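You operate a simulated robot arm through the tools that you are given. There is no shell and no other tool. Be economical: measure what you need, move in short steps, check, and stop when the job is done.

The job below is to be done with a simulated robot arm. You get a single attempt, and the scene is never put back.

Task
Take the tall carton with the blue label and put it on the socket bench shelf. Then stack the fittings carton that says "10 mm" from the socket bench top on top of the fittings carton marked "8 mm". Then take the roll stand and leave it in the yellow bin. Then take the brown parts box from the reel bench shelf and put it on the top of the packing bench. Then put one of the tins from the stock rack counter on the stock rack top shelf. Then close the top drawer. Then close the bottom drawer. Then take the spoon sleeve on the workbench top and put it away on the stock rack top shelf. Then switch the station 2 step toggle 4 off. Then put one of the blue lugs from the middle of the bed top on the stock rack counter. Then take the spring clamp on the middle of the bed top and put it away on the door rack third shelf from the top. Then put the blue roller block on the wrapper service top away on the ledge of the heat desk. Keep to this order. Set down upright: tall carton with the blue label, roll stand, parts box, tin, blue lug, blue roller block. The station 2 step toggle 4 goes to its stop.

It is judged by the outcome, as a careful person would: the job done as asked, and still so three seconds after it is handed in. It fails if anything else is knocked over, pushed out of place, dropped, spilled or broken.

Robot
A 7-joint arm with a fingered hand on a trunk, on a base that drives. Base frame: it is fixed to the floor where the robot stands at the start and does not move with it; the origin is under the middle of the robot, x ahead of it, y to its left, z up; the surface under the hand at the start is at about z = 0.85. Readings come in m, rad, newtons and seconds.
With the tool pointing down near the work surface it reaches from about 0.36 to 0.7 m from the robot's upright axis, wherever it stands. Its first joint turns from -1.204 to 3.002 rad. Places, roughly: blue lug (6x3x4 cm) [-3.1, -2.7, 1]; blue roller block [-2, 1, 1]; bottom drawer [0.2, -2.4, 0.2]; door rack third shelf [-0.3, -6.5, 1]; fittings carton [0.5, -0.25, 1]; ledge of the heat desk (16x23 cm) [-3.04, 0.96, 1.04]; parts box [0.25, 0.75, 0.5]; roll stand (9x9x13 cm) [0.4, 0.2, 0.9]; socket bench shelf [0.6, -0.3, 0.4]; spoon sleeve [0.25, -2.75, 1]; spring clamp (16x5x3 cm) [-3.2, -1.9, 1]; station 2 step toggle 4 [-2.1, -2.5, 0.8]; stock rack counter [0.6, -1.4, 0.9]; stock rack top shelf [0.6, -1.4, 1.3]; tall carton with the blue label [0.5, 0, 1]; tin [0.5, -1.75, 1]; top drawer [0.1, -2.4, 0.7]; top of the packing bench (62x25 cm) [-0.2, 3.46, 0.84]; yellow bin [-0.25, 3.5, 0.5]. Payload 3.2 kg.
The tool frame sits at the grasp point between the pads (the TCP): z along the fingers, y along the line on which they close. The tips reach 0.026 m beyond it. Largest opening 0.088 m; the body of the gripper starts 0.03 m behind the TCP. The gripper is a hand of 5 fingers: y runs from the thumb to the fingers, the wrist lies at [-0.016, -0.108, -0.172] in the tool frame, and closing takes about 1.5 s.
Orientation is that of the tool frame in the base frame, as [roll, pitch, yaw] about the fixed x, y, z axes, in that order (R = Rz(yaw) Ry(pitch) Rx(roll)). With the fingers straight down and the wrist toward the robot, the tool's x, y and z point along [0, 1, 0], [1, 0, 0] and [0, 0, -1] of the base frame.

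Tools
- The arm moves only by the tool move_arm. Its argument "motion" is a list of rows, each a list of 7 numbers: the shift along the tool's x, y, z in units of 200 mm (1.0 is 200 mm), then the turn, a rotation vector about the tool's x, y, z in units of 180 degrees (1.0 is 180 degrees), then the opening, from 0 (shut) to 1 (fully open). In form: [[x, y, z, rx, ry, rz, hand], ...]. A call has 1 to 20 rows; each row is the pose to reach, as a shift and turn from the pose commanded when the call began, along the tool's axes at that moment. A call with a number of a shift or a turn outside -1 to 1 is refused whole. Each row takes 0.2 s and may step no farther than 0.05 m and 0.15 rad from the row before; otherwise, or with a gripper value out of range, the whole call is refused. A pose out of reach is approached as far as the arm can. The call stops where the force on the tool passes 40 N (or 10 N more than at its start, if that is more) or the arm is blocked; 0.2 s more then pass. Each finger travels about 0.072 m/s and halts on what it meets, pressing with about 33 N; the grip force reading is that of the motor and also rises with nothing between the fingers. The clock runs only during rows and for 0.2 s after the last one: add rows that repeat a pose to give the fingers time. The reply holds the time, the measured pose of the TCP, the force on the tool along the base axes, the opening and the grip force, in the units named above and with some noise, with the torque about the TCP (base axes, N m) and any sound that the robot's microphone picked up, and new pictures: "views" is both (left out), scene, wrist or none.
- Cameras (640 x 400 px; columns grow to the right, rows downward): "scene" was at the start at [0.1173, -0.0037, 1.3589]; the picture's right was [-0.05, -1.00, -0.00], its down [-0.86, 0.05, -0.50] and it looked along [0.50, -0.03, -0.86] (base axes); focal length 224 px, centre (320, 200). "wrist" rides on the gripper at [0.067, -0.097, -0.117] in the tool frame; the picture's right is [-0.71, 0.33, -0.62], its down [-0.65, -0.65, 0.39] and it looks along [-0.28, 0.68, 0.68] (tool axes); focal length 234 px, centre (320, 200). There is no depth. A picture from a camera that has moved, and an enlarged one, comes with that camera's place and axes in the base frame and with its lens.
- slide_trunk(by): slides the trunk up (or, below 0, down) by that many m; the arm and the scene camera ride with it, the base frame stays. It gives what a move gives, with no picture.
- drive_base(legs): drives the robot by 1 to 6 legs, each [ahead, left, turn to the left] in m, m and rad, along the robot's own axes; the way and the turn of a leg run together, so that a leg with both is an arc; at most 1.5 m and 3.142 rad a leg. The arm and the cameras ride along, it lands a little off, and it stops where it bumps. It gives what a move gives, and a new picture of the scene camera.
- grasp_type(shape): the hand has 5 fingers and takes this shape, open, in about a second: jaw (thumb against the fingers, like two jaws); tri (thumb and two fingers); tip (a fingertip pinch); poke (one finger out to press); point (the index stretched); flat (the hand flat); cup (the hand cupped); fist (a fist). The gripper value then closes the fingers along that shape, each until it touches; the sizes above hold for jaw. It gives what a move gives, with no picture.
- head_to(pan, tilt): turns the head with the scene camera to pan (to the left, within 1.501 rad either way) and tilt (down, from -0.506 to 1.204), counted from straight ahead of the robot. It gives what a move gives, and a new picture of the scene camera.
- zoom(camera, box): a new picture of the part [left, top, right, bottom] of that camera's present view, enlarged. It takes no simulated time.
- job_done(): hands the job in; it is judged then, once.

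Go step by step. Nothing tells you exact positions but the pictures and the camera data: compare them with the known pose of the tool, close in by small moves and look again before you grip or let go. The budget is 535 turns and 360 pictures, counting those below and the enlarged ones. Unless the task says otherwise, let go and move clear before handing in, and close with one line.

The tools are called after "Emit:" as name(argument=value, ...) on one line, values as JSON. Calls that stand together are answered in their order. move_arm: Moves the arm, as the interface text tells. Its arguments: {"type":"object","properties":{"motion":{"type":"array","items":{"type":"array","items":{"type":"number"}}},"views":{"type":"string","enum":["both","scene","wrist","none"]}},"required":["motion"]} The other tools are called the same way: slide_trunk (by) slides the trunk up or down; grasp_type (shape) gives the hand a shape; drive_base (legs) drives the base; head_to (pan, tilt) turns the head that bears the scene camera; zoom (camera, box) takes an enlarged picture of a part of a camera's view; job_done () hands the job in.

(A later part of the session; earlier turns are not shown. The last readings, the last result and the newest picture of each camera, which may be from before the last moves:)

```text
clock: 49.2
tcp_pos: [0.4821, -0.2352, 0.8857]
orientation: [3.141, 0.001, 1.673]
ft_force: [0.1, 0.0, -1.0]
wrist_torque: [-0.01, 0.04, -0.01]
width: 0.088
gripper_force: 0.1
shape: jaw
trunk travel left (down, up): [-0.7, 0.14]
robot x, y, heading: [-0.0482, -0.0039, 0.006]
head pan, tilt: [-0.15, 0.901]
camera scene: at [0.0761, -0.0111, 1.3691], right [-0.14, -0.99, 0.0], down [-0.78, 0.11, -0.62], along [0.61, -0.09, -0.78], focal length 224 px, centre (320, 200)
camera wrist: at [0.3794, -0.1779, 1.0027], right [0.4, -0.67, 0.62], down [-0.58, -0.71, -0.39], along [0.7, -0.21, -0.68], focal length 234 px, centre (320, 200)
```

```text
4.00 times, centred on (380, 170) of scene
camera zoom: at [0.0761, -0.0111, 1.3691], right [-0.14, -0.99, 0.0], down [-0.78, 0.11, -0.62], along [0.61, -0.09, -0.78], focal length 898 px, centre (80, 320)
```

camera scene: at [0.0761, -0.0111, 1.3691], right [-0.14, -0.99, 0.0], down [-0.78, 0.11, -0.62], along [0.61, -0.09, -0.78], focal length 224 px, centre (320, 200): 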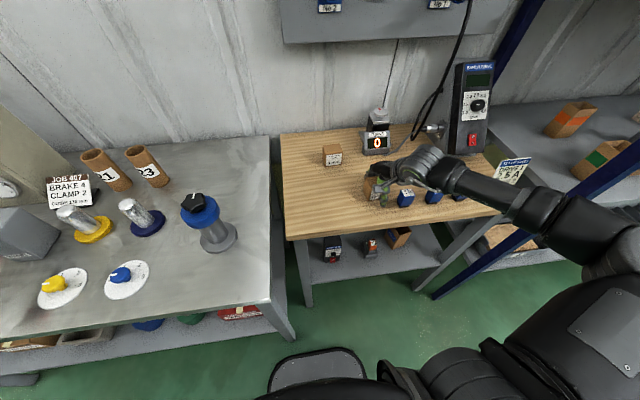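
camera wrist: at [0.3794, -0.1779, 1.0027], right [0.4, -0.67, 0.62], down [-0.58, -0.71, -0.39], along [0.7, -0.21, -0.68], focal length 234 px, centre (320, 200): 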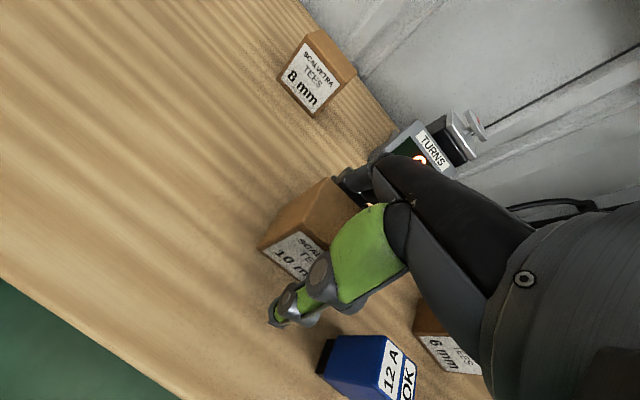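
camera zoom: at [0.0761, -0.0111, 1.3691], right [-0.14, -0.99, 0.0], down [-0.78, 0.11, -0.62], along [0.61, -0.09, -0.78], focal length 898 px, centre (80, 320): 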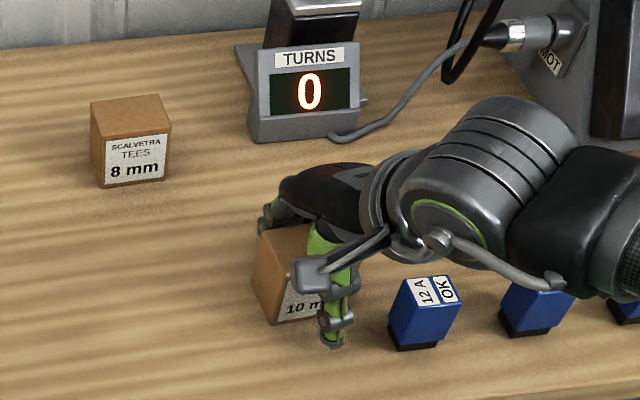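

Emit:
move_arm(motion=[[0.04, 0, 0, 0, 0, 0, 1], [0.04, 0, 0, 0, 0, 0, 0.6], [0.04, 0, 0, 0, 0, 0, 0.3], [0.04, 0, 0, 0, 0, 0, 0], [0.04, 0, 0, 0, 0, 0, 0], [0.04, 0, 0, 0, 0, 0, 0], [0.04, 0, 0, 0, 0, 0, 0], [0.04, 0, 0, 0, 0, 0, 0], [0.04, 0, 0, 0, 0, 0, 0]], views="wrist")

Emit:
zoom(camera="scene", box=[300, 120, 460, 220])

```text
clock: 51.2
tcp_pos: [0.4805, -0.2275, 0.8858]
orientation: [3.141, 0.001, 1.672]
ft_force: [-1.4, -0.4, -0.1]
wrist_torque: [-0.03, 0.04, -0.01]
width: 0.0388
gripper_force: 33.2
shape: jaw
trunk travel left (down, up): [-0.7, 0.14]
robot x, y, heading: [-0.0514, 0.0002, 0.015]
head pan, tilt: [-0.15, 0.901]
camera wrist: at [0.3784, -0.1699, 1.0029], right [0.4, -0.67, 0.62], down [-0.59, -0.71, -0.39], along [0.7, -0.21, -0.68], focal length 234 px, centre (320, 200)
```

wrist: 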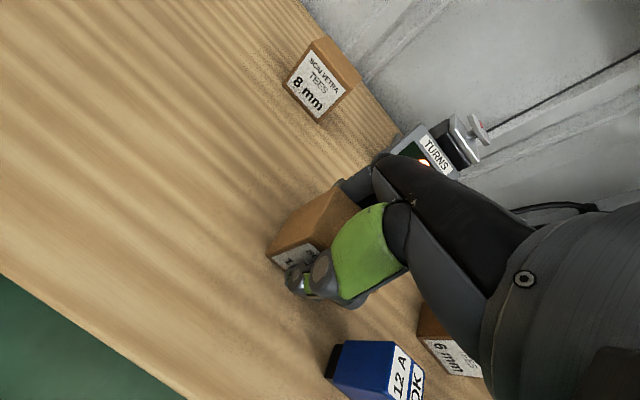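

```text
4.00 times, centred on (380, 170) of scene
camera zoom: at [0.0755, -0.0112, 1.3691], right [-0.14, -0.99, 0.0], down [-0.78, 0.11, -0.62], along [0.61, -0.09, -0.78], focal length 898 px, centre (80, 320)
```

zoom: 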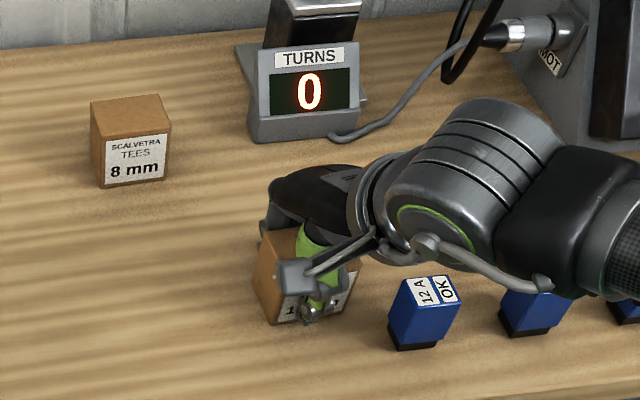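

Emit:
move_arm(motion=[[0, 0, -0.1, 0, 0, 0, 0], [0, 0, -0.25, 0, 0, 0, 0], [0, 0, -0.4, 0, 0, 0, 0]], views="none")

Emit:
drive_base(legs=[[0.06, 0, 0]])

```text
clock: 52.0
tcp_pos: [0.4799, -0.2248, 0.9649]
orientation: [-3.139, 0.001, 1.668]
ft_force: [0.3, -0.5, -0.7]
wrist_torque: [0.0, 0.01, -0.01]
width: 0.0388
gripper_force: 33.6
shape: jaw
trunk travel left (down, up): [-0.7, 0.14]
robot x, y, heading: [-0.0501, -0.0008, 0.005]
head pan, tilt: [-0.15, 0.901]
```

```text
clock: 53.0
tcp_pos: [0.5411, -0.2256, 0.965]
orientation: [-3.138, 0.0, 1.671]
ft_force: [-0.1, 0.1, -0.5]
wrist_torque: [0.03, -0.01, 0.01]
width: 0.0385
gripper_force: 33.0
shape: jaw
trunk travel left (down, up): [-0.7, 0.14]
robot x, y, heading: [0.0099, 0.0026, 0.007]
head pan, tilt: [-0.15, 0.901]
camera scene: at [0.1366, -0.0106, 1.369], right [-0.14, -0.99, 0.0], down [-0.78, 0.11, -0.62], along [0.61, -0.09, -0.78], focal length 224 px, centre (320, 200)
```

scene: 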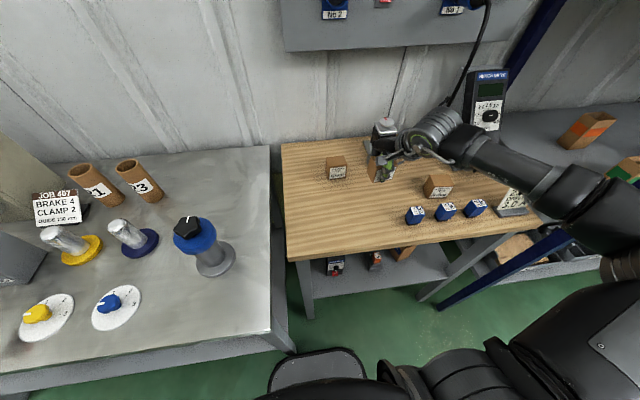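

Emit:
move_arm(motion=[[0.11, 0.137, 0, 0, 0, 0, 0], [0.22, 0.274, 0, 0, 0, 0, 0], [0.33, 0.411, 0, 0, 0, 0, 0], [0.4425, 0.549, 0, 0, 0, 0, 0], [0.4425, 0.549, 0, 0, 0, 0, 0]])

Emit:
zoom(camera="scene", box=[300, 120, 460, 220])

Emit:
zoom(camera="wrist", box=[200, 150, 440, 300])

```text
clock: 54.2
tcp_pos: [0.6409, -0.1253, 0.9657]
orientation: [3.141, 0.0, 1.673]
ft_force: [-0.5, 0.1, -0.3]
wrist_torque: [0.01, -0.02, -0.01]
width: 0.0387
gripper_force: 33.3
shape: jaw
trunk travel left (down, up): [-0.7, 0.14]
robot x, y, heading: [0.0101, -0.0023, 0.005]
head pan, tilt: [-0.15, 0.901]
camera scene: at [0.1346, -0.0115, 1.3692], right [-0.14, -0.99, 0.0], down [-0.78, 0.11, -0.62], along [0.62, -0.09, -0.78], focal length 224 px, centre (320, 200)
camera wrist: at [0.5384, -0.0681, 1.0821], right [0.4, -0.67, 0.62], down [-0.58, -0.71, -0.39], along [0.7, -0.21, -0.68], focal length 234 px, centre (320, 200)
```

scene: 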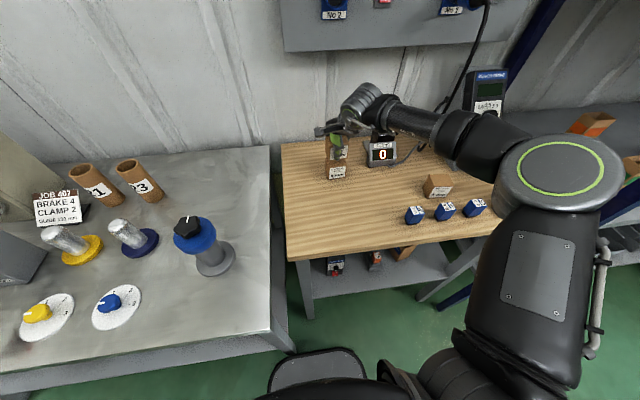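
wrist: 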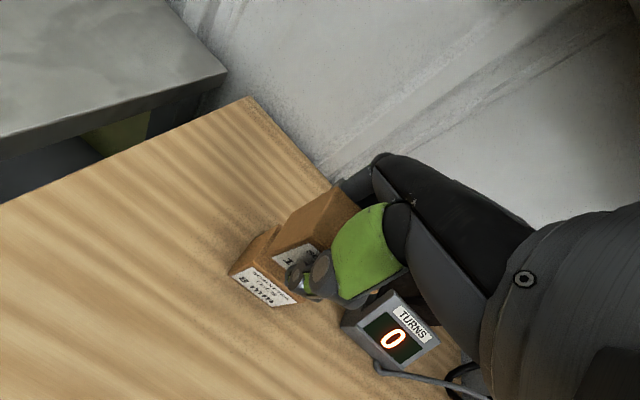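

```text
4.00 times, centred on (380, 170) of scene
camera zoom: at [0.1346, -0.0115, 1.3692], right [-0.14, -0.99, 0.0], down [-0.78, 0.11, -0.62], along [0.62, -0.09, -0.78], focal length 898 px, centre (80, 320)
```

zoom: 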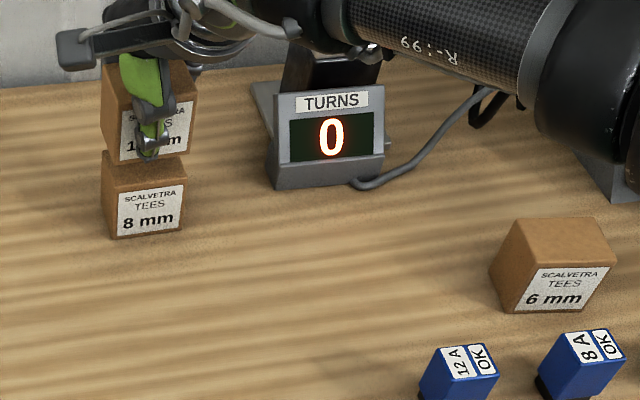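

```text
2.67 times, centred on (320, 225) of wrist
camera zoom: at [0.5384, -0.0681, 1.0821], right [0.4, -0.67, 0.62], down [-0.58, -0.71, -0.39], along [0.7, -0.21, -0.68], focal length 624 px, centre (320, 133)
```

zoom: 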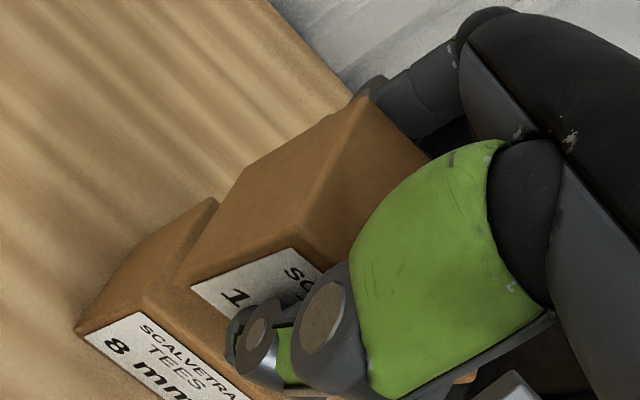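

Alignment within ~3 mm. Lower gently.

Emit:
move_arm(motion=[[-0.01, 0, 0.05, 0, 0, 0, 0], [-0.01, 0, 0.1, 0, 0, 0, 0], [-0.01, 0, 0.13, 0, 0, 0, 0]], views="none")

Emit:
zoom(camera="scene", box=[310, 120, 390, 170])

```text
clock: 55.0
tcp_pos: [0.6398, -0.1274, 0.9431]
orientation: [3.133, 0.001, 1.672]
ft_force: [-0.3, -1.0, 11.6]
wrist_torque: [-0.05, 0.24, 0.01]
width: 0.0388
gripper_force: 33.1
shape: jaw
trunk travel left (down, up): [-0.7, 0.14]
robot x, y, heading: [0.0134, 0.0022, 0.007]
head pan, tilt: [-0.15, 0.901]
```

```text
8.00 times, centred on (350, 145) of scene
camera zoom: at [0.1327, -0.0104, 1.3697], right [-0.14, -0.99, 0.0], down [-0.77, 0.11, -0.62], along [0.62, -0.09, -0.78], focal length 1795 px, centre (80, 640)
```

zoom: 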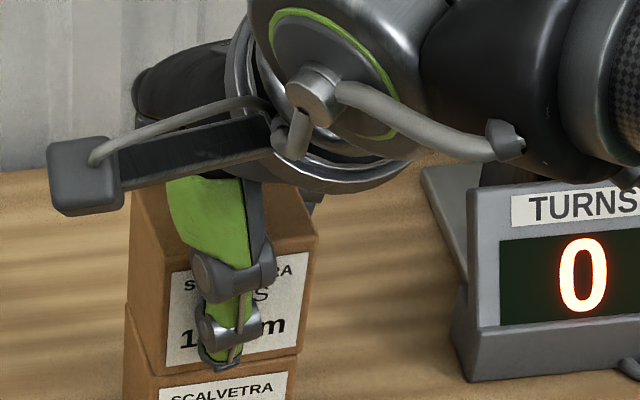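

Emit:
move_arm(motion=[[0, 0, -0.012, 0, 0, 0, 0], [0, 0, -0.012, 0, 0, 0, 0.45], [0, 0, -0.012, 0, 0, 0, 0.6], [0, 0, -0.012, 0, 0, 0, 0.8], [0, 0, -0.012, 0, 0, 0, 1], [0, 0, -0.012, 0, 0, 0, 1], [0, 0, -0.012, 0, 0, 0, 1]], views="none")

Emit:
zoom(camera="scene", box=[310, 110, 406, 170])

```text
clock: 56.6
tcp_pos: [0.6417, -0.1277, 0.9419]
orientation: [3.141, -0.002, 1.672]
ft_force: [-0.2, -0.2, 0.0]
wrist_torque: [-0.02, 0.01, -0.01]
width: 0.0881
gripper_force: 0.0
shape: jaw
trunk travel left (down, up): [-0.7, 0.14]
robot x, y, heading: [0.011, -0.0017, 0.009]
head pan, tilt: [-0.15, 0.901]
```

```text
6.67 times, centred on (358, 140) of scene
camera zoom: at [0.1355, -0.0106, 1.3691], right [-0.14, -0.99, 0.0], down [-0.78, 0.11, -0.62], along [0.61, -0.09, -0.78], focal length 1496 px, centre (67, 600)
```

zoom: 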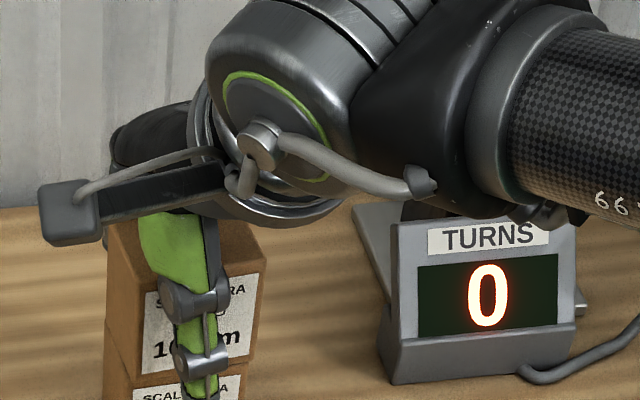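

Released; lift straight up.

Emit:
move_arm(motion=[[0, 0, -0.15, 0, 0, 0, 1], [0, 0, -0.35, 0, 0, 0, 1], [0, 0, -0.55, 0, 0, 0, 1], [0, 0, -0.75, 0, 0, 0, 1]], views="scene")

Emit:
zoom(camera="scene", box=[310, 110, 406, 170])

```text
clock: 57.6
tcp_pos: [0.6417, -0.1302, 1.0906]
orientation: [-3.14, 0.002, 1.672]
ft_force: [-1.3, 0.3, -0.9]
wrist_torque: [-0.02, 0.0, -0.02]
width: 0.0879
gripper_force: 0.1
shape: jaw
trunk travel left (down, up): [-0.7, 0.14]
robot x, y, heading: [0.011, -0.0011, 0.009]
head pan, tilt: [-0.15, 0.901]
camera scene: at [0.1349, -0.01, 1.3691], right [-0.14, -0.99, 0.0], down [-0.78, 0.11, -0.62], along [0.62, -0.09, -0.78], focal length 224 px, centre (320, 200)
```

scene: 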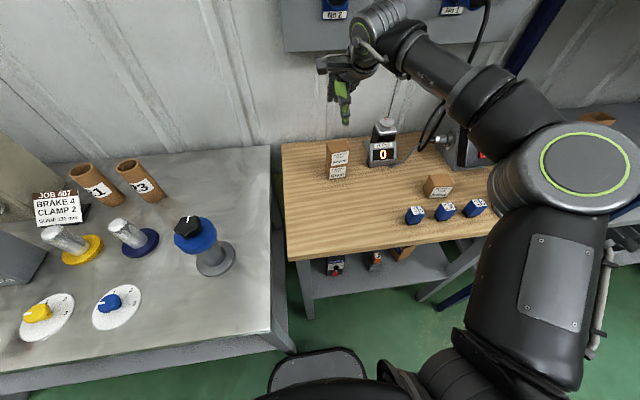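

```text
6.67 times, centred on (358, 140) of scene
camera zoom: at [0.1349, -0.01, 1.3691], right [-0.14, -0.99, 0.0], down [-0.78, 0.11, -0.62], along [0.62, -0.09, -0.78], focal length 1496 px, centre (67, 600)
```

zoom: 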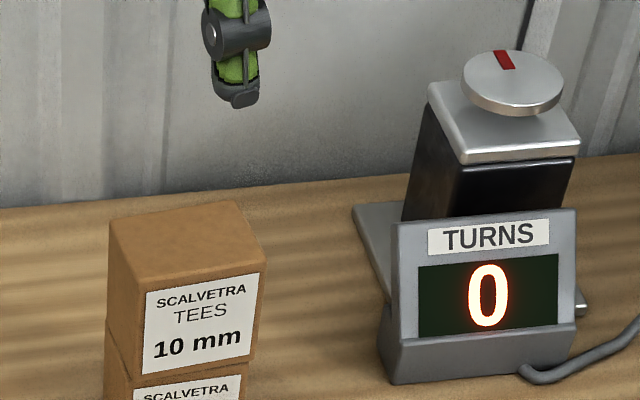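

Stack is good. Next the roll stand (blue-collared column on the reel bench).

Emit:
zoom(camera="scene", box=[40, 170, 280, 320])

```text
2.67 times, centred on (160, 245) of scene
camera zoom: at [0.1349, -0.01, 1.3691], right [-0.14, -0.99, 0.0], down [-0.78, 0.11, -0.62], along [0.62, -0.09, -0.78], focal length 598 px, centre (747, 80)
```

zoom: 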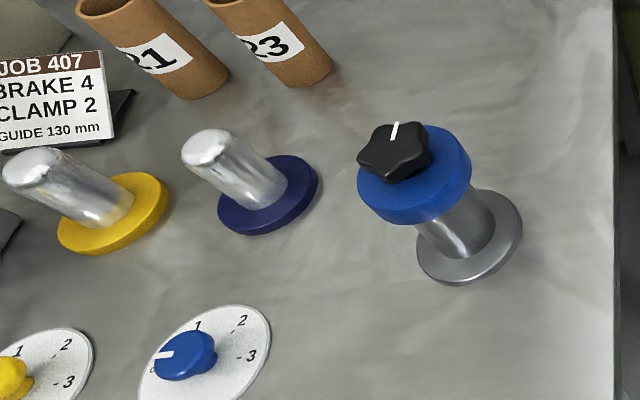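

Emit:
head_to(pan=1.5, tilt=0.3)

Emit:
zoom(camera="scene", box=[200, 80, 440, 230])

```text
clock: 59.3
tcp_pos: [0.6416, -0.1302, 1.089]
orientation: [3.142, -0.002, 1.671]
ft_force: [1.3, -0.3, -1.0]
wrist_torque: [0.02, 0.01, 0.01]
width: 0.0878
gripper_force: 0.0
shape: jaw
trunk travel left (down, up): [-0.7, 0.14]
robot x, y, heading: [0.0121, -0.0023, 0.011]
head pan, tilt: [1.499, 0.3]
camera scene: at [0.0667, 0.0933, 1.4214], right [1.0, -0.06, 0.0], down [-0.02, -0.3, -0.96], along [0.06, 0.95, -0.3], focal length 224 px, centre (320, 200)
```

scene: 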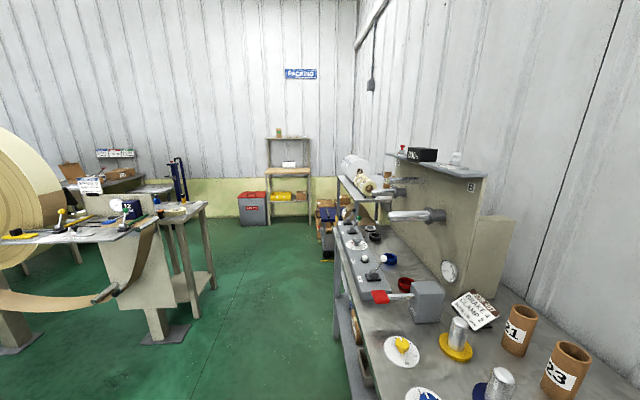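

```text
2.67 times, centred on (320, 155) of scene
camera zoom: at [0.0667, 0.0933, 1.4214], right [1.0, -0.06, 0.0], down [-0.02, -0.3, -0.96], along [0.06, 0.95, -0.3], focal length 598 px, centre (320, 320)
```

zoom: 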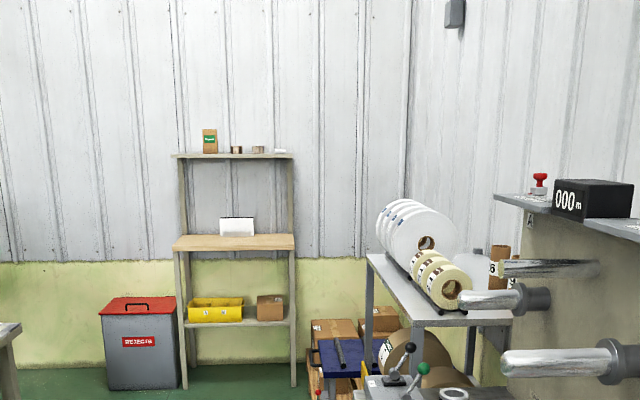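

Emit:
drive_base(legs=[[-0.3, 0.2, 0]])

Emit:
slide_trunk(by=-0.35)

Emit:
head_to(pan=0.0, tilt=0.2)

```text
clock: 61.6
tcp_pos: [0.3385, 0.0661, 1.0896]
orientation: [3.141, 0.0, 1.667]
ft_force: [-0.4, 0.1, 0.1]
wrist_torque: [-0.01, 0.02, 0.02]
width: 0.0879
gripper_force: 0.0
shape: jaw
trunk travel left (down, up): [-0.7, 0.14]
robot x, y, heading: [-0.2925, 0.1981, 0.0]
head pan, tilt: [1.499, 0.3]
camera scene: at [-0.2354, 0.2912, 1.4214], right [1.0, -0.07, 0.0], down [-0.02, -0.3, -0.96], along [0.07, 0.95, -0.3], focal length 224 px, centre (320, 200)
```

scene: 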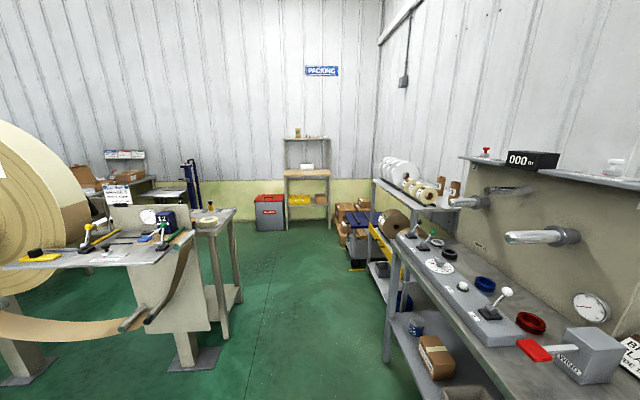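

```text
clock: 63.8
tcp_pos: [0.3378, 0.0663, 0.865]
orientation: [3.09, -0.014, 1.666]
ft_force: [-7.6, -2.5, 23.9]
wrist_torque: [0.31, -1.13, 0.01]
width: 0.0883
gripper_force: 0.1
shape: jaw
trunk travel left (down, up): [-0.452, 0.388]
robot x, y, heading: [-0.2902, 0.1978, 0.004]
head pan, tilt: [1.499, 0.3]
stopped: the force on the tool passed its limit at 49 N (the readings are from after the stop); the commanded pose is now the measured one
```

```text
clock: 65.4
tcp_pos: [0.3349, 0.0669, 0.8628]
orientation: [3.096, -0.009, 1.669]
ft_force: [-7.7, -2.6, 28.1]
wrist_torque: [0.27, -1.43, -0.06]
width: 0.088
gripper_force: 0.1
shape: jaw
trunk travel left (down, up): [-0.452, 0.388]
robot x, y, heading: [-0.2913, 0.1966, 0.001]
head pan, tilt: [0.0, 0.201]
camera scene: at [-0.1558, 0.1985, 1.1832], right [0.0, -1.0, 0.0], down [-0.19, 0.0, -0.98], along [0.98, 0.0, -0.19], focal length 224 px, centre (320, 200)
```

scene: 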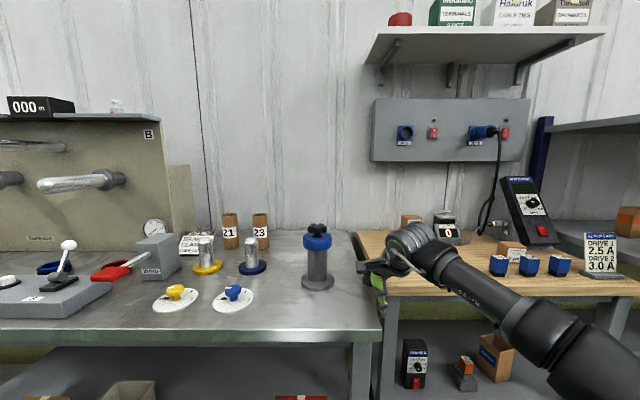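

The hand touched the bench edge; raise at once, then zoom.

Emit:
slide_trunk(by=0.1)

Emit:
zoom(camera="scene", box=[220, 210, 420, 335])

```text
clock: 66.8
tcp_pos: [0.3398, 0.0657, 0.9548]
orientation: [3.114, -0.009, 1.666]
ft_force: [0.1, -0.4, 0.4]
wrist_torque: [0.0, -0.02, 0.02]
width: 0.0882
gripper_force: 0.0
shape: jaw
trunk travel left (down, up): [-0.552, 0.288]
robot x, y, heading: [-0.2933, 0.1965, -0.001]
head pan, tilt: [0.0, 0.201]
```

```text
3.20 times, centred on (320, 272) of scene
camera zoom: at [-0.1483, 0.1979, 1.2821], right [0.0, -1.0, 0.0], down [-0.2, 0.0, -0.98], along [0.98, 0.0, -0.2], focal length 718 px, centre (320, -32)
```

zoom: 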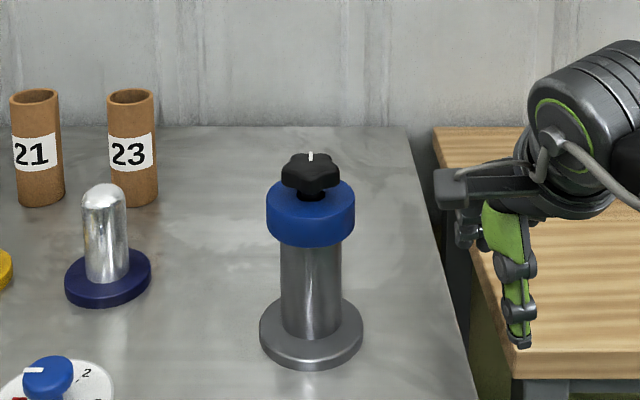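

Roll stand axis ≈(0.387,0.206), blue collar Ø≈7 cm at z≈0.96–0.99. The yellow bin sits on the shelf under the packing bench, so I'll grip the collar nearly horizontally. First raise and reorient the hand.

Emit:
slide_trunk(by=0.15)

Emit:
move_arm(motion=[[0, -0.04, 0, 0, 0, 0.044, 1], [0, -0.08, 0, 0, 0, 0.088, 1], [0, -0.12, 0, 0, 0, 0.132, 1], [0, -0.16, 0, 0, 0, 0.176, 1], [0, -0.2, 0, 0, 0, 0.22, 1], [0, -0.2, 0, 0, 0, 0.264, 1], [0, -0.2, 0, 0, 0, 0.309, 1]], views="none")

Emit:
move_arm(motion=[[0, 0, 0, 0, 0.044, 0, 1], [0, 0, 0, 0, 0.088, 0, 1], [0, 0, 0, 0, 0.132, 0, 1], [0, 0, 0, 0, 0.176, 0, 1], [0, 0, 0, 0, 0.22, 0, 1], [0, 0, 0, 0, 0.264, 0, 1], [0, 0, 0, 0, 0.308, 0, 1], [0, 0, 0, 0, 0.35, 0, 1], [0, 0, 0, 0, 0.389, 0, 1]], views="scene")

```text
clock: 68.5
tcp_pos: [0.3403, 0.0664, 1.1053]
orientation: [3.113, -0.008, 1.666]
ft_force: [0.4, 0.0, -0.3]
wrist_torque: [0.0, 0.01, -0.01]
width: 0.0878
gripper_force: 0.0
shape: jaw
trunk travel left (down, up): [-0.702, 0.138]
robot x, y, heading: [-0.295, 0.1997, -0.001]
head pan, tilt: [0.0, 0.201]
```

```text
clock: 70.1
tcp_pos: [0.2988, 0.0623, 1.1034]
orientation: [3.132, -0.029, 0.696]
ft_force: [0.3, 0.9, 0.5]
wrist_torque: [0.0, -0.01, -0.02]
width: 0.0877
gripper_force: 0.2
shape: jaw
trunk travel left (down, up): [-0.702, 0.138]
robot x, y, heading: [-0.2903, 0.2009, 0.004]
head pan, tilt: [0.0, 0.201]
```

```text
clock: 72.1
tcp_pos: [0.3006, 0.0628, 1.1031]
orientation: [3.115, -1.255, 0.721]
ft_force: [0.9, 0.9, 0.4]
wrist_torque: [-0.04, -0.02, -0.02]
width: 0.0877
gripper_force: 0.1
shape: jaw
trunk travel left (down, up): [-0.702, 0.138]
robot x, y, heading: [-0.2906, 0.1958, 0.002]
head pan, tilt: [0.0, 0.201]
camera scene: at [-0.1484, 0.1976, 1.4322], right [0.0, -1.0, 0.0], down [-0.2, 0.0, -0.98], along [0.98, 0.0, -0.2], focal length 224 px, centre (320, 200)
```

scene: 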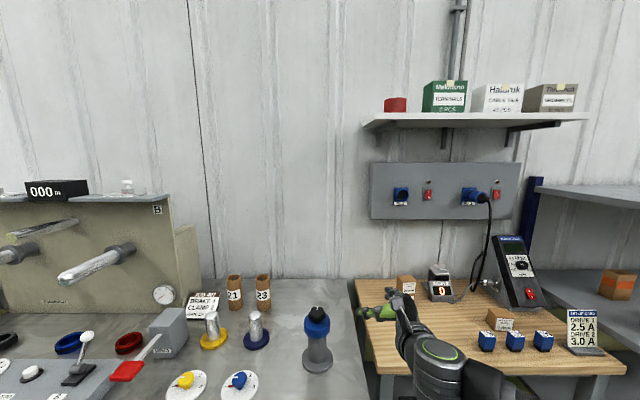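

Emit:
drive_base(legs=[[0, 0.1, 0]])

```text
clock: 73.2
tcp_pos: [0.3002, 0.1621, 1.1035]
orientation: [3.106, -1.251, 0.732]
ft_force: [-0.3, 0.7, 0.0]
wrist_torque: [0.03, -0.01, -0.02]
width: 0.088
gripper_force: 0.1
shape: jaw
trunk travel left (down, up): [-0.702, 0.138]
robot x, y, heading: [-0.2938, 0.2977, 0.009]
head pan, tilt: [0.0, 0.201]
camera scene: at [-0.1488, 0.2971, 1.4322], right [0.0, -1.0, 0.0], down [-0.2, 0.0, -0.98], along [0.98, 0.0, -0.2], focal length 224 px, centre (320, 200)
```

scene: 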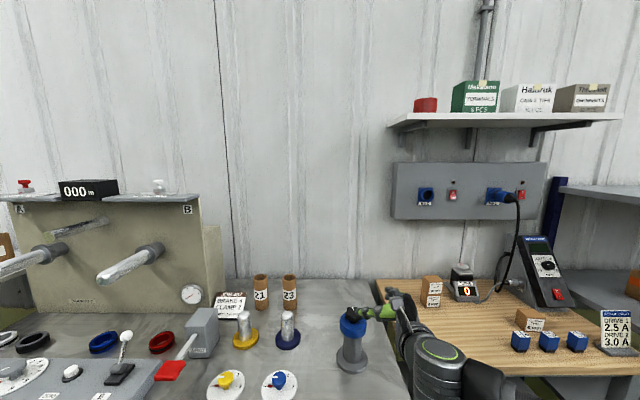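

Emit:
move_arm(motion=[[0, 0.1075, 0, 0, 0, 0, 1], [-0.15, 0.1075, 0.03, 0, 0, 0, 1], [-0.3, 0.1075, 0.06, 0, 0, 0, 1], [-0.4505, 0.1075, 0.0975, 0, 0, 0, 1]])

Emit:
zoom(camera="scene", box=[280, 275, 480, 400])

```text
clock: 74.2
tcp_pos: [0.3093, 0.1393, 1.0096]
orientation: [3.116, -1.251, 0.723]
ft_force: [-0.6, 0.0, -0.5]
wrist_torque: [-0.03, -0.03, 0.01]
width: 0.0877
gripper_force: 0.3
shape: jaw
trunk travel left (down, up): [-0.702, 0.138]
robot x, y, heading: [-0.2913, 0.2957, 0.003]
head pan, tilt: [0.0, 0.201]
camera scene: at [-0.1481, 0.2966, 1.4321], right [0.0, -1.0, 0.0], down [-0.2, 0.0, -0.98], along [0.98, 0.0, -0.2], focal length 224 px, centre (320, 200)
camera wrist: at [0.1772, 0.1571, 1.1083], right [-0.41, -0.78, -0.47], down [-0.29, 0.6, -0.74], along [0.87, -0.17, -0.47], focal length 234 px, centre (320, 200)
```

scene: 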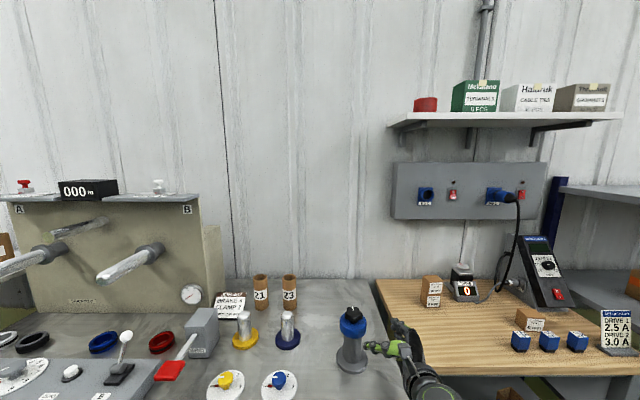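
wrist: 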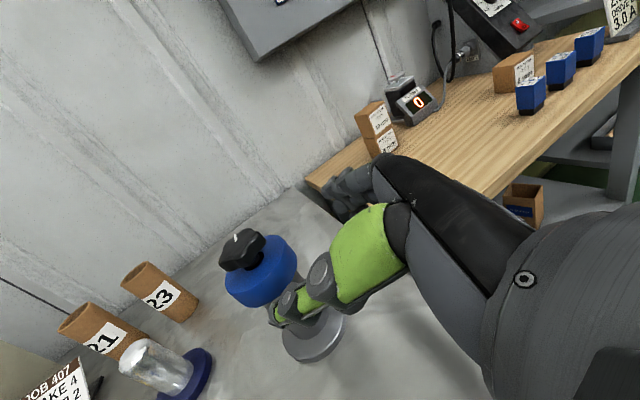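

```text
3.20 times, centred on (380, 338) of scene
camera zoom: at [-0.1481, 0.2966, 1.4321], right [0.0, -1.0, 0.0], down [-0.2, 0.0, -0.98], along [0.98, 0.0, -0.2], focal length 718 px, centre (128, -240)
```

zoom: 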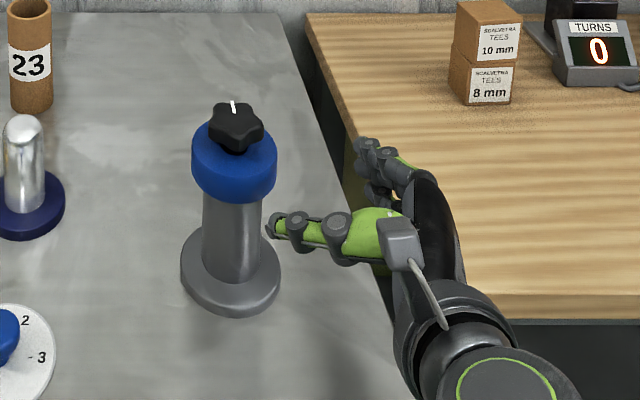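

Emit:
move_arm(motion=[[0, 0, 0.15, 0, 0, 0, 1], [0, 0, 0.3, 0, 0, 0, 1], [0, 0, 0.4, 0, 0, 0, 1], [0, 0, 0.48, 0, 0, 0, 1]])

Emit:
zoom(camera="scene", box=[280, 275, 480, 400])

```text
clock: 75.2
tcp_pos: [0.3774, 0.1966, 0.982]
orientation: [3.111, -1.253, 0.727]
ft_force: [0.4, -0.7, 0.2]
wrist_torque: [0.0, 0.01, 0.0]
width: 0.0876
gripper_force: 0.0
shape: jaw
trunk travel left (down, up): [-0.702, 0.138]
robot x, y, heading: [-0.295, 0.2982, 0.003]
head pan, tilt: [0.0, 0.201]
camera scene: at [-0.1481, 0.2973, 1.4321], right [0.0, -1.0, 0.0], down [-0.2, 0.0, -0.98], along [0.98, 0.0, -0.2], focal length 224 px, centre (320, 200)
camera wrist: at [0.2466, 0.2155, 1.081], right [-0.41, -0.78, -0.47], down [-0.29, 0.6, -0.74], along [0.87, -0.17, -0.47], focal length 234 px, centre (320, 200)
```

scene: 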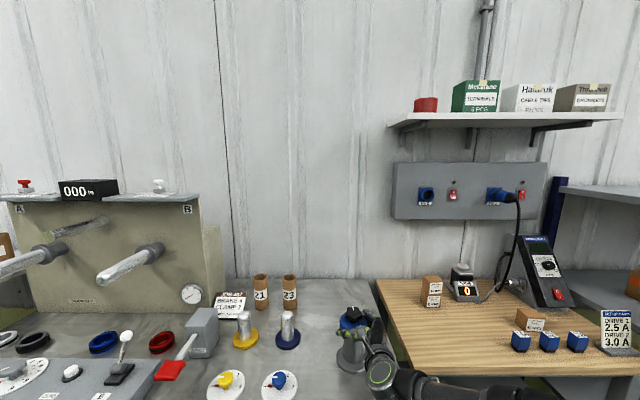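
wrist: 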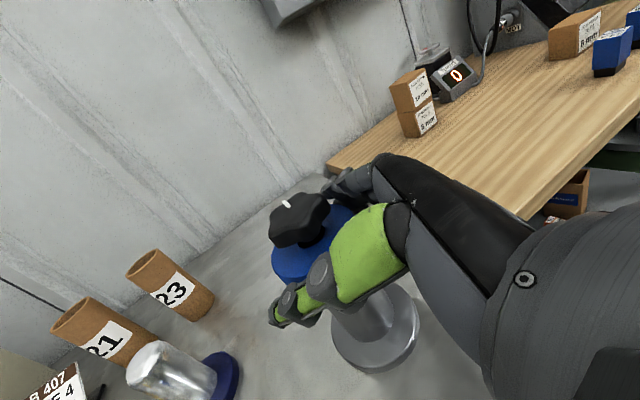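

```text
3.20 times, centred on (380, 338) of scene
camera zoom: at [-0.1481, 0.2973, 1.4321], right [0.0, -1.0, 0.0], down [-0.2, 0.0, -0.98], along [0.98, 0.0, -0.2], focal length 718 px, centre (128, -240)
```

zoom: 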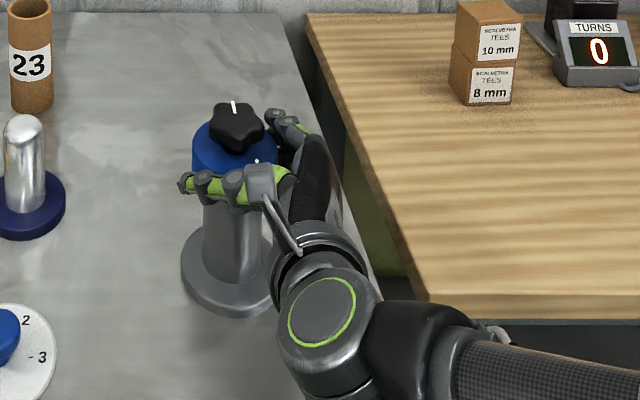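

The collar is between thumb and fingers. Close.

Emit:
move_arm(motion=[[0, 0, 0, 0, 0, 0, 0.7], [0, 0, 0, 0, 0, 0, 0.4], [0, 0, 0, 0, 0, 0, 0], [0, 0, 0, 0, 0, 0, 0], [0, 0, 0, 0, 0, 0, 0], [0, 0, 0, 0, 0, 0, 0], [0, 0, 0, 0, 0, 0, 0]], views="none")

Emit:
zoom(camera="scene", box=[280, 275, 480, 400])

```text
clock: 76.8
tcp_pos: [0.377, 0.1971, 0.9829]
orientation: [3.105, -1.252, 0.734]
ft_force: [-1.7, 0.7, 0.9]
wrist_torque: [0.05, -0.18, 0.07]
width: 0.0582
gripper_force: 32.9
shape: jaw
trunk travel left (down, up): [-0.702, 0.138]
robot x, y, heading: [-0.2969, 0.2959, 0.005]
head pan, tilt: [0.0, 0.201]
```

```text
3.20 times, centred on (380, 338) of scene
camera zoom: at [-0.1496, 0.2971, 1.4323], right [0.0, -1.0, 0.0], down [-0.2, 0.0, -0.98], along [0.98, 0.0, -0.2], focal length 718 px, centre (128, -240)
```

zoom: 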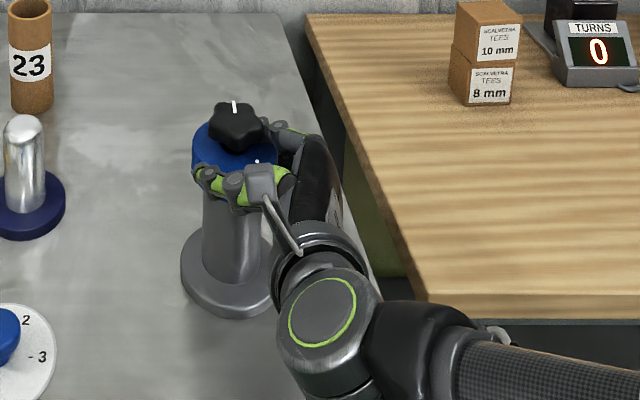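

Emit:
slide_trunk(by=0.1)

Emit:
head_to(pan=-0.05, tilt=0.5)

```text
clock: 78.2
tcp_pos: [0.379, 0.1959, 1.0807]
orientation: [3.108, -1.251, 0.73]
ft_force: [-0.9, 0.3, -6.6]
wrist_torque: [-0.04, 0.08, 0.0]
width: 0.0552
gripper_force: 33.0
shape: jaw
trunk travel left (down, up): [-0.802, 0.038]
robot x, y, heading: [-0.2924, 0.2965, -0.0]
head pan, tilt: [0.0, 0.201]
```

```text
clock: 79.0
tcp_pos: [0.3787, 0.1963, 1.0809]
orientation: [3.116, -1.252, 0.722]
ft_force: [0.2, 0.2, -6.8]
wrist_torque: [0.03, 0.1, -0.03]
width: 0.0549
gripper_force: 32.6
shape: jaw
trunk travel left (down, up): [-0.802, 0.038]
robot x, y, heading: [-0.2946, 0.297, 0.004]
head pan, tilt: [-0.051, 0.499]
camera scene: at [-0.1495, 0.2918, 1.5044], right [-0.05, -1.0, 0.0], down [-0.48, 0.02, -0.88], along [0.88, -0.04, -0.48], focal length 224 px, centre (320, 200)
```

scene: 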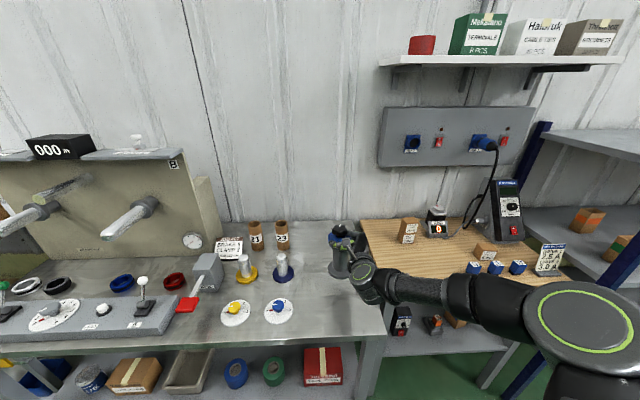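

Emit:
zoom(camera="scene", box=[280, 190, 440, 290])

```text
4.00 times, centred on (360, 240) of scene
camera zoom: at [-0.1495, 0.2918, 1.5044], right [-0.05, -1.0, 0.0], down [-0.48, 0.02, -0.88], along [0.88, -0.04, -0.48], focal length 898 px, centre (160, 40)
```

zoom: 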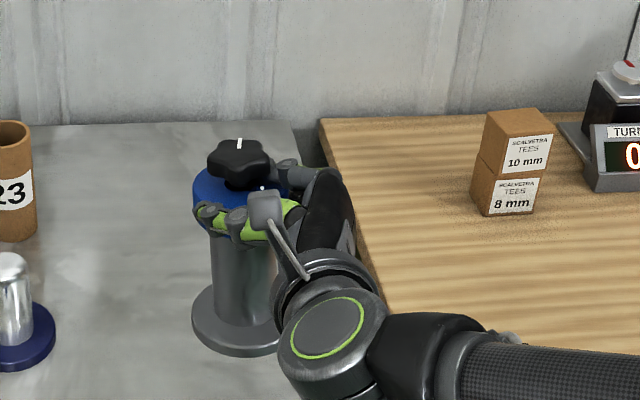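

Roll stand is held (≈0.65 kg). Back off, turn left, and travel to the packing bench.

Emit:
drive_base(legs=[[-0.4, 0, 0], [0, 0, 0.8], [0, 0, 0.77]])

Emit:
head_to(pan=0.0, tilt=0.4)

```text
clock: 85.6
tcp_pos: [-0.5922, 0.9649, 1.082]
orientation: [3.111, -1.251, 2.29]
ft_force: [-0.1, 0.1, -7.0]
wrist_torque: [-0.1, 0.01, 0.02]
width: 0.0539
gripper_force: 33.3
shape: jaw
trunk travel left (down, up): [-0.802, 0.038]
robot x, y, heading: [-0.6971, 0.297, 1.573]
head pan, tilt: [-0.051, 0.499]
camera scene: at [-0.6905, 0.4374, 1.5043], right [1.0, -0.05, 0.0], down [-0.03, -0.48, -0.88], along [0.05, 0.88, -0.48], focal length 224 px, centre (320, 200)
```

scene: 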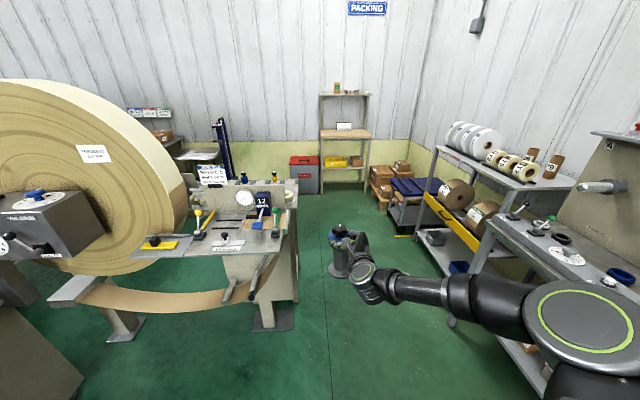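

```text
clock: 86.3
tcp_pos: [-0.5932, 0.965, 1.0815]
orientation: [3.113, -1.25, 2.288]
ft_force: [-0.2, -0.2, -6.1]
wrist_torque: [-0.08, -0.02, -0.03]
width: 0.054
gripper_force: 33.2
shape: jaw
trunk travel left (down, up): [-0.802, 0.038]
robot x, y, heading: [-0.6991, 0.2961, 1.566]
head pan, tilt: [0.0, 0.4]
camera scene: at [-0.6952, 0.4392, 1.5134], right [1.0, 0.0, 0.0], down [0.0, -0.39, -0.92], along [0.0, 0.92, -0.39], focal length 224 px, centre (320, 200)
```

scene: 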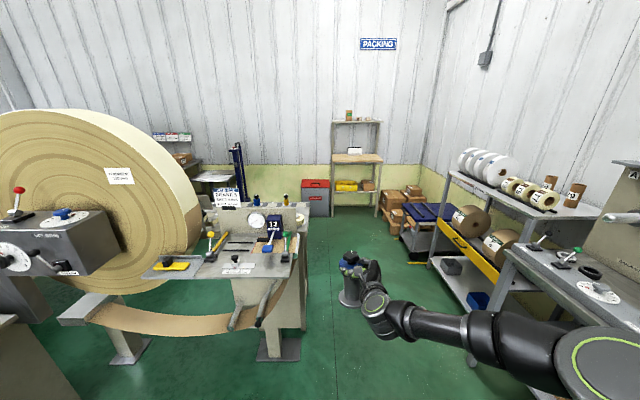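

Emit:
zoom(camera="scene", box=[300, 220, 460, 320])

```text
4.00 times, centred on (380, 270) of scene
camera zoom: at [-0.6952, 0.4392, 1.5134], right [1.0, 0.0, 0.0], down [0.0, -0.39, -0.92], along [0.0, 0.92, -0.39], focal length 898 px, centre (80, -80)
```

zoom: 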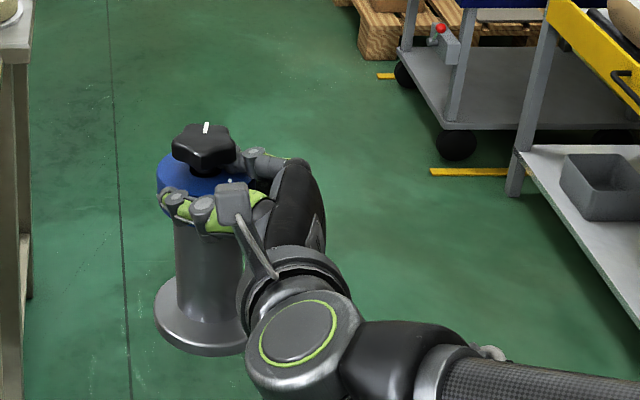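

Emit:
drive_base(legs=[[0, -0.2, 0], [0, 0, 0.45], [-0.074, -0.153, 0]])

```text
clock: 90.2
tcp_pos: [-0.5249, 0.9443, 1.0806]
orientation: [3.109, -1.249, 2.74]
ft_force: [0.4, -0.7, -5.7]
wrist_torque: [-0.08, -0.04, -0.01]
width: 0.0539
gripper_force: 32.8
shape: jaw
trunk travel left (down, up): [-0.802, 0.038]
robot x, y, heading: [-0.3294, 0.2943, 2.013]
head pan, tilt: [0.0, 0.4]
camera scene: at [-0.3912, 0.4242, 1.5134], right [0.9, 0.43, 0.0], down [0.17, -0.35, -0.92], along [-0.4, 0.83, -0.39], focal length 224 px, centre (320, 200)
```

scene: 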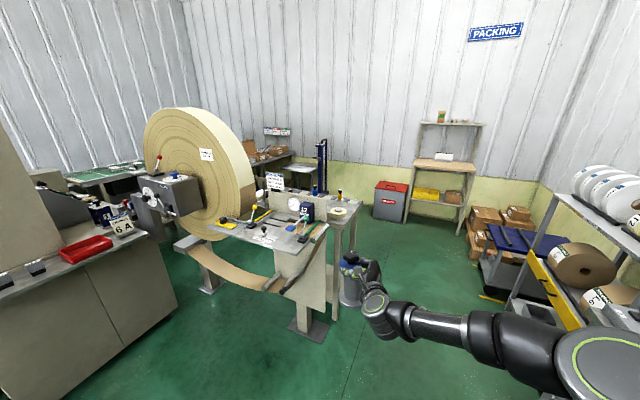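

Emit:
drive_base(legs=[[1.171, -0.566, 0]])

```text
clock: 96.8
tcp_pos: [-0.4959, 2.2516, 1.0808]
orientation: [3.114, -1.25, 2.715]
ft_force: [-0.2, 0.5, -6.5]
wrist_torque: [-0.06, -0.04, 0.0]
width: 0.0535
gripper_force: 33.1
shape: jaw
trunk travel left (down, up): [-0.802, 0.038]
robot x, y, heading: [-0.3141, 1.6, 1.992]
head pan, tilt: [0.0, 0.4]
camera scene: at [-0.3711, 1.7301, 1.5135], right [0.91, 0.41, 0.0], down [0.16, -0.36, -0.92], along [-0.38, 0.84, -0.39], focal length 224 px, centre (320, 200)
```

scene: 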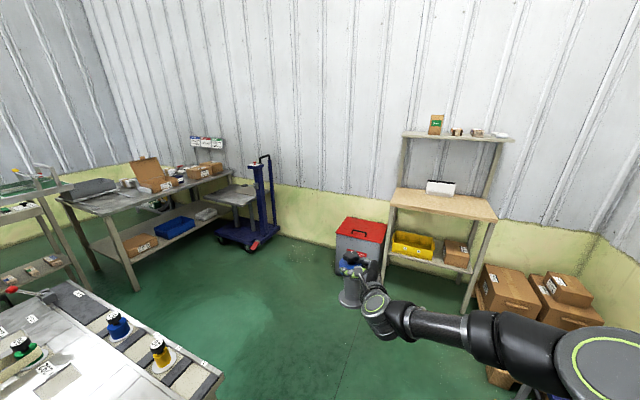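

Emit:
zoom(camera="scene", box=[340, 160, 540, 285])

```text
3.20 times, centred on (440, 222) of scene
camera zoom: at [-0.3711, 1.7301, 1.5135], right [0.91, 0.41, 0.0], down [0.16, -0.36, -0.92], along [-0.38, 0.84, -0.39], focal length 718 px, centre (-64, 128)
```

zoom: 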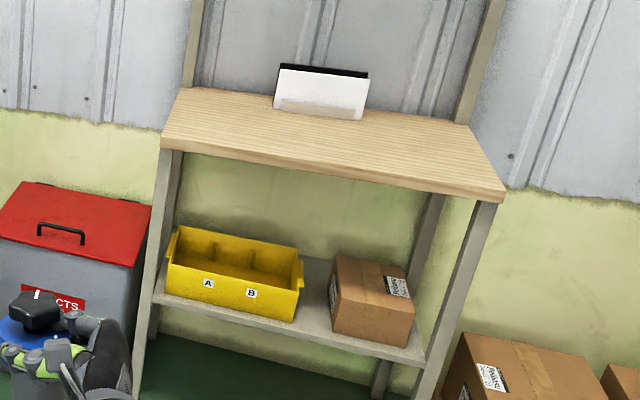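

Emit:
zoom(camera="scene", box=[380, 220, 444, 260])

```text
10.00 times, centred on (412, 240) of scene
camera zoom: at [-0.3711, 1.7301, 1.5135], right [0.91, 0.41, 0.0], down [0.16, -0.36, -0.92], along [-0.38, 0.84, -0.39], focal length 2244 px, centre (-600, -200)
```

zoom: 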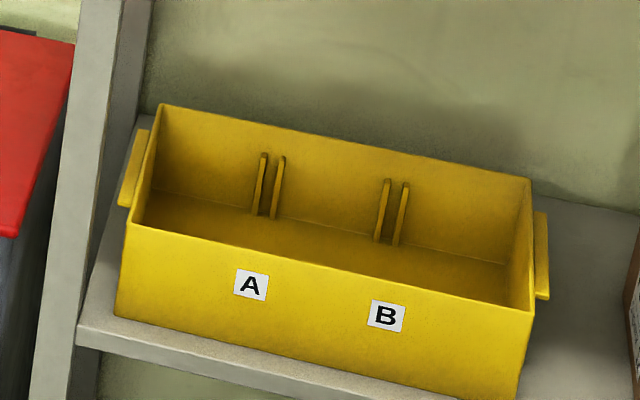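

Bin interior ≈ x −0.45…−0.175, y 3.38…3.545, rim z≈0.50, floor ≈0.405. Lower trunk here, align heading, and approach.

Emit:
slide_trunk(by=-0.4)

Emit:
drive_base(legs=[[0, 0, -0.421], [0.55, 0.08, 0]])

Emit:
head_to(pan=0.0, tilt=0.4)

```text
clock: 100.6
tcp_pos: [-0.4956, 2.2509, 0.6805]
orientation: [3.116, -1.249, 2.714]
ft_force: [0.3, 0.2, -6.1]
wrist_torque: [-0.08, -0.02, 0.01]
width: 0.0534
gripper_force: 32.9
shape: jaw
trunk travel left (down, up): [-0.402, 0.438]
robot x, y, heading: [-0.31, 1.5983, 1.992]
head pan, tilt: [0.0, 0.4]
```

```text
clock: 105.0
tcp_pos: [-0.2877, 2.8231, 0.6795]
orientation: [3.12, -1.25, 2.282]
ft_force: [0.5, -1.4, -6.7]
wrist_torque: [-0.07, 0.0, 0.0]
width: 0.0535
gripper_force: 32.9
shape: jaw
trunk travel left (down, up): [-0.402, 0.438]
robot x, y, heading: [-0.3961, 2.1569, 1.566]
head pan, tilt: [0.0, 0.4]
camera scene: at [-0.3935, 2.299, 1.1134], right [1.0, -0.01, 0.0], down [0.0, -0.39, -0.92], along [0.0, 0.92, -0.39], focal length 224 px, centre (320, 200)
```

scene: 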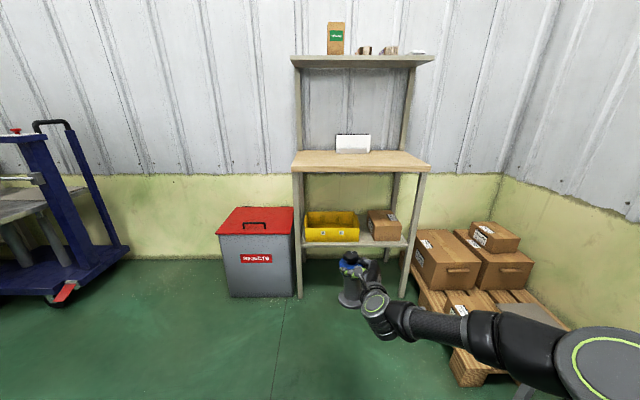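

```text
clock: 105.7
tcp_pos: [-0.2903, 2.8247, 0.6799]
orientation: [3.121, -1.25, 2.28]
ft_force: [0.1, 1.0, -5.9]
wrist_torque: [-0.07, -0.03, 0.05]
width: 0.0535
gripper_force: 33.5
shape: jaw
trunk travel left (down, up): [-0.402, 0.438]
robot x, y, heading: [-0.3961, 2.1531, 1.57]
head pan, tilt: [0.0, 0.4]
camera scene: at [-0.3935, 2.2988, 1.1135], right [1.0, -0.01, 0.0], down [0.0, -0.39, -0.92], along [0.0, 0.92, -0.39], focal length 224 px, centre (320, 200)
```

scene: 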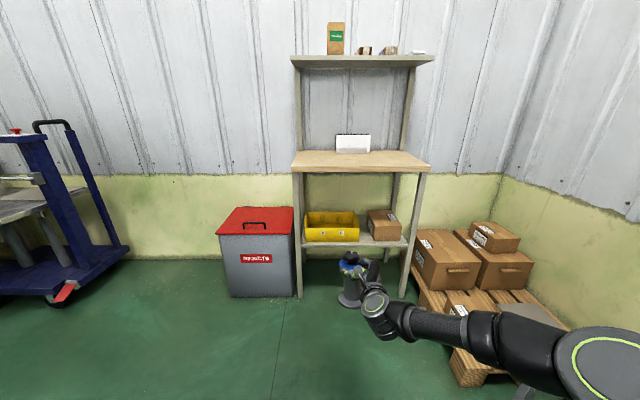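

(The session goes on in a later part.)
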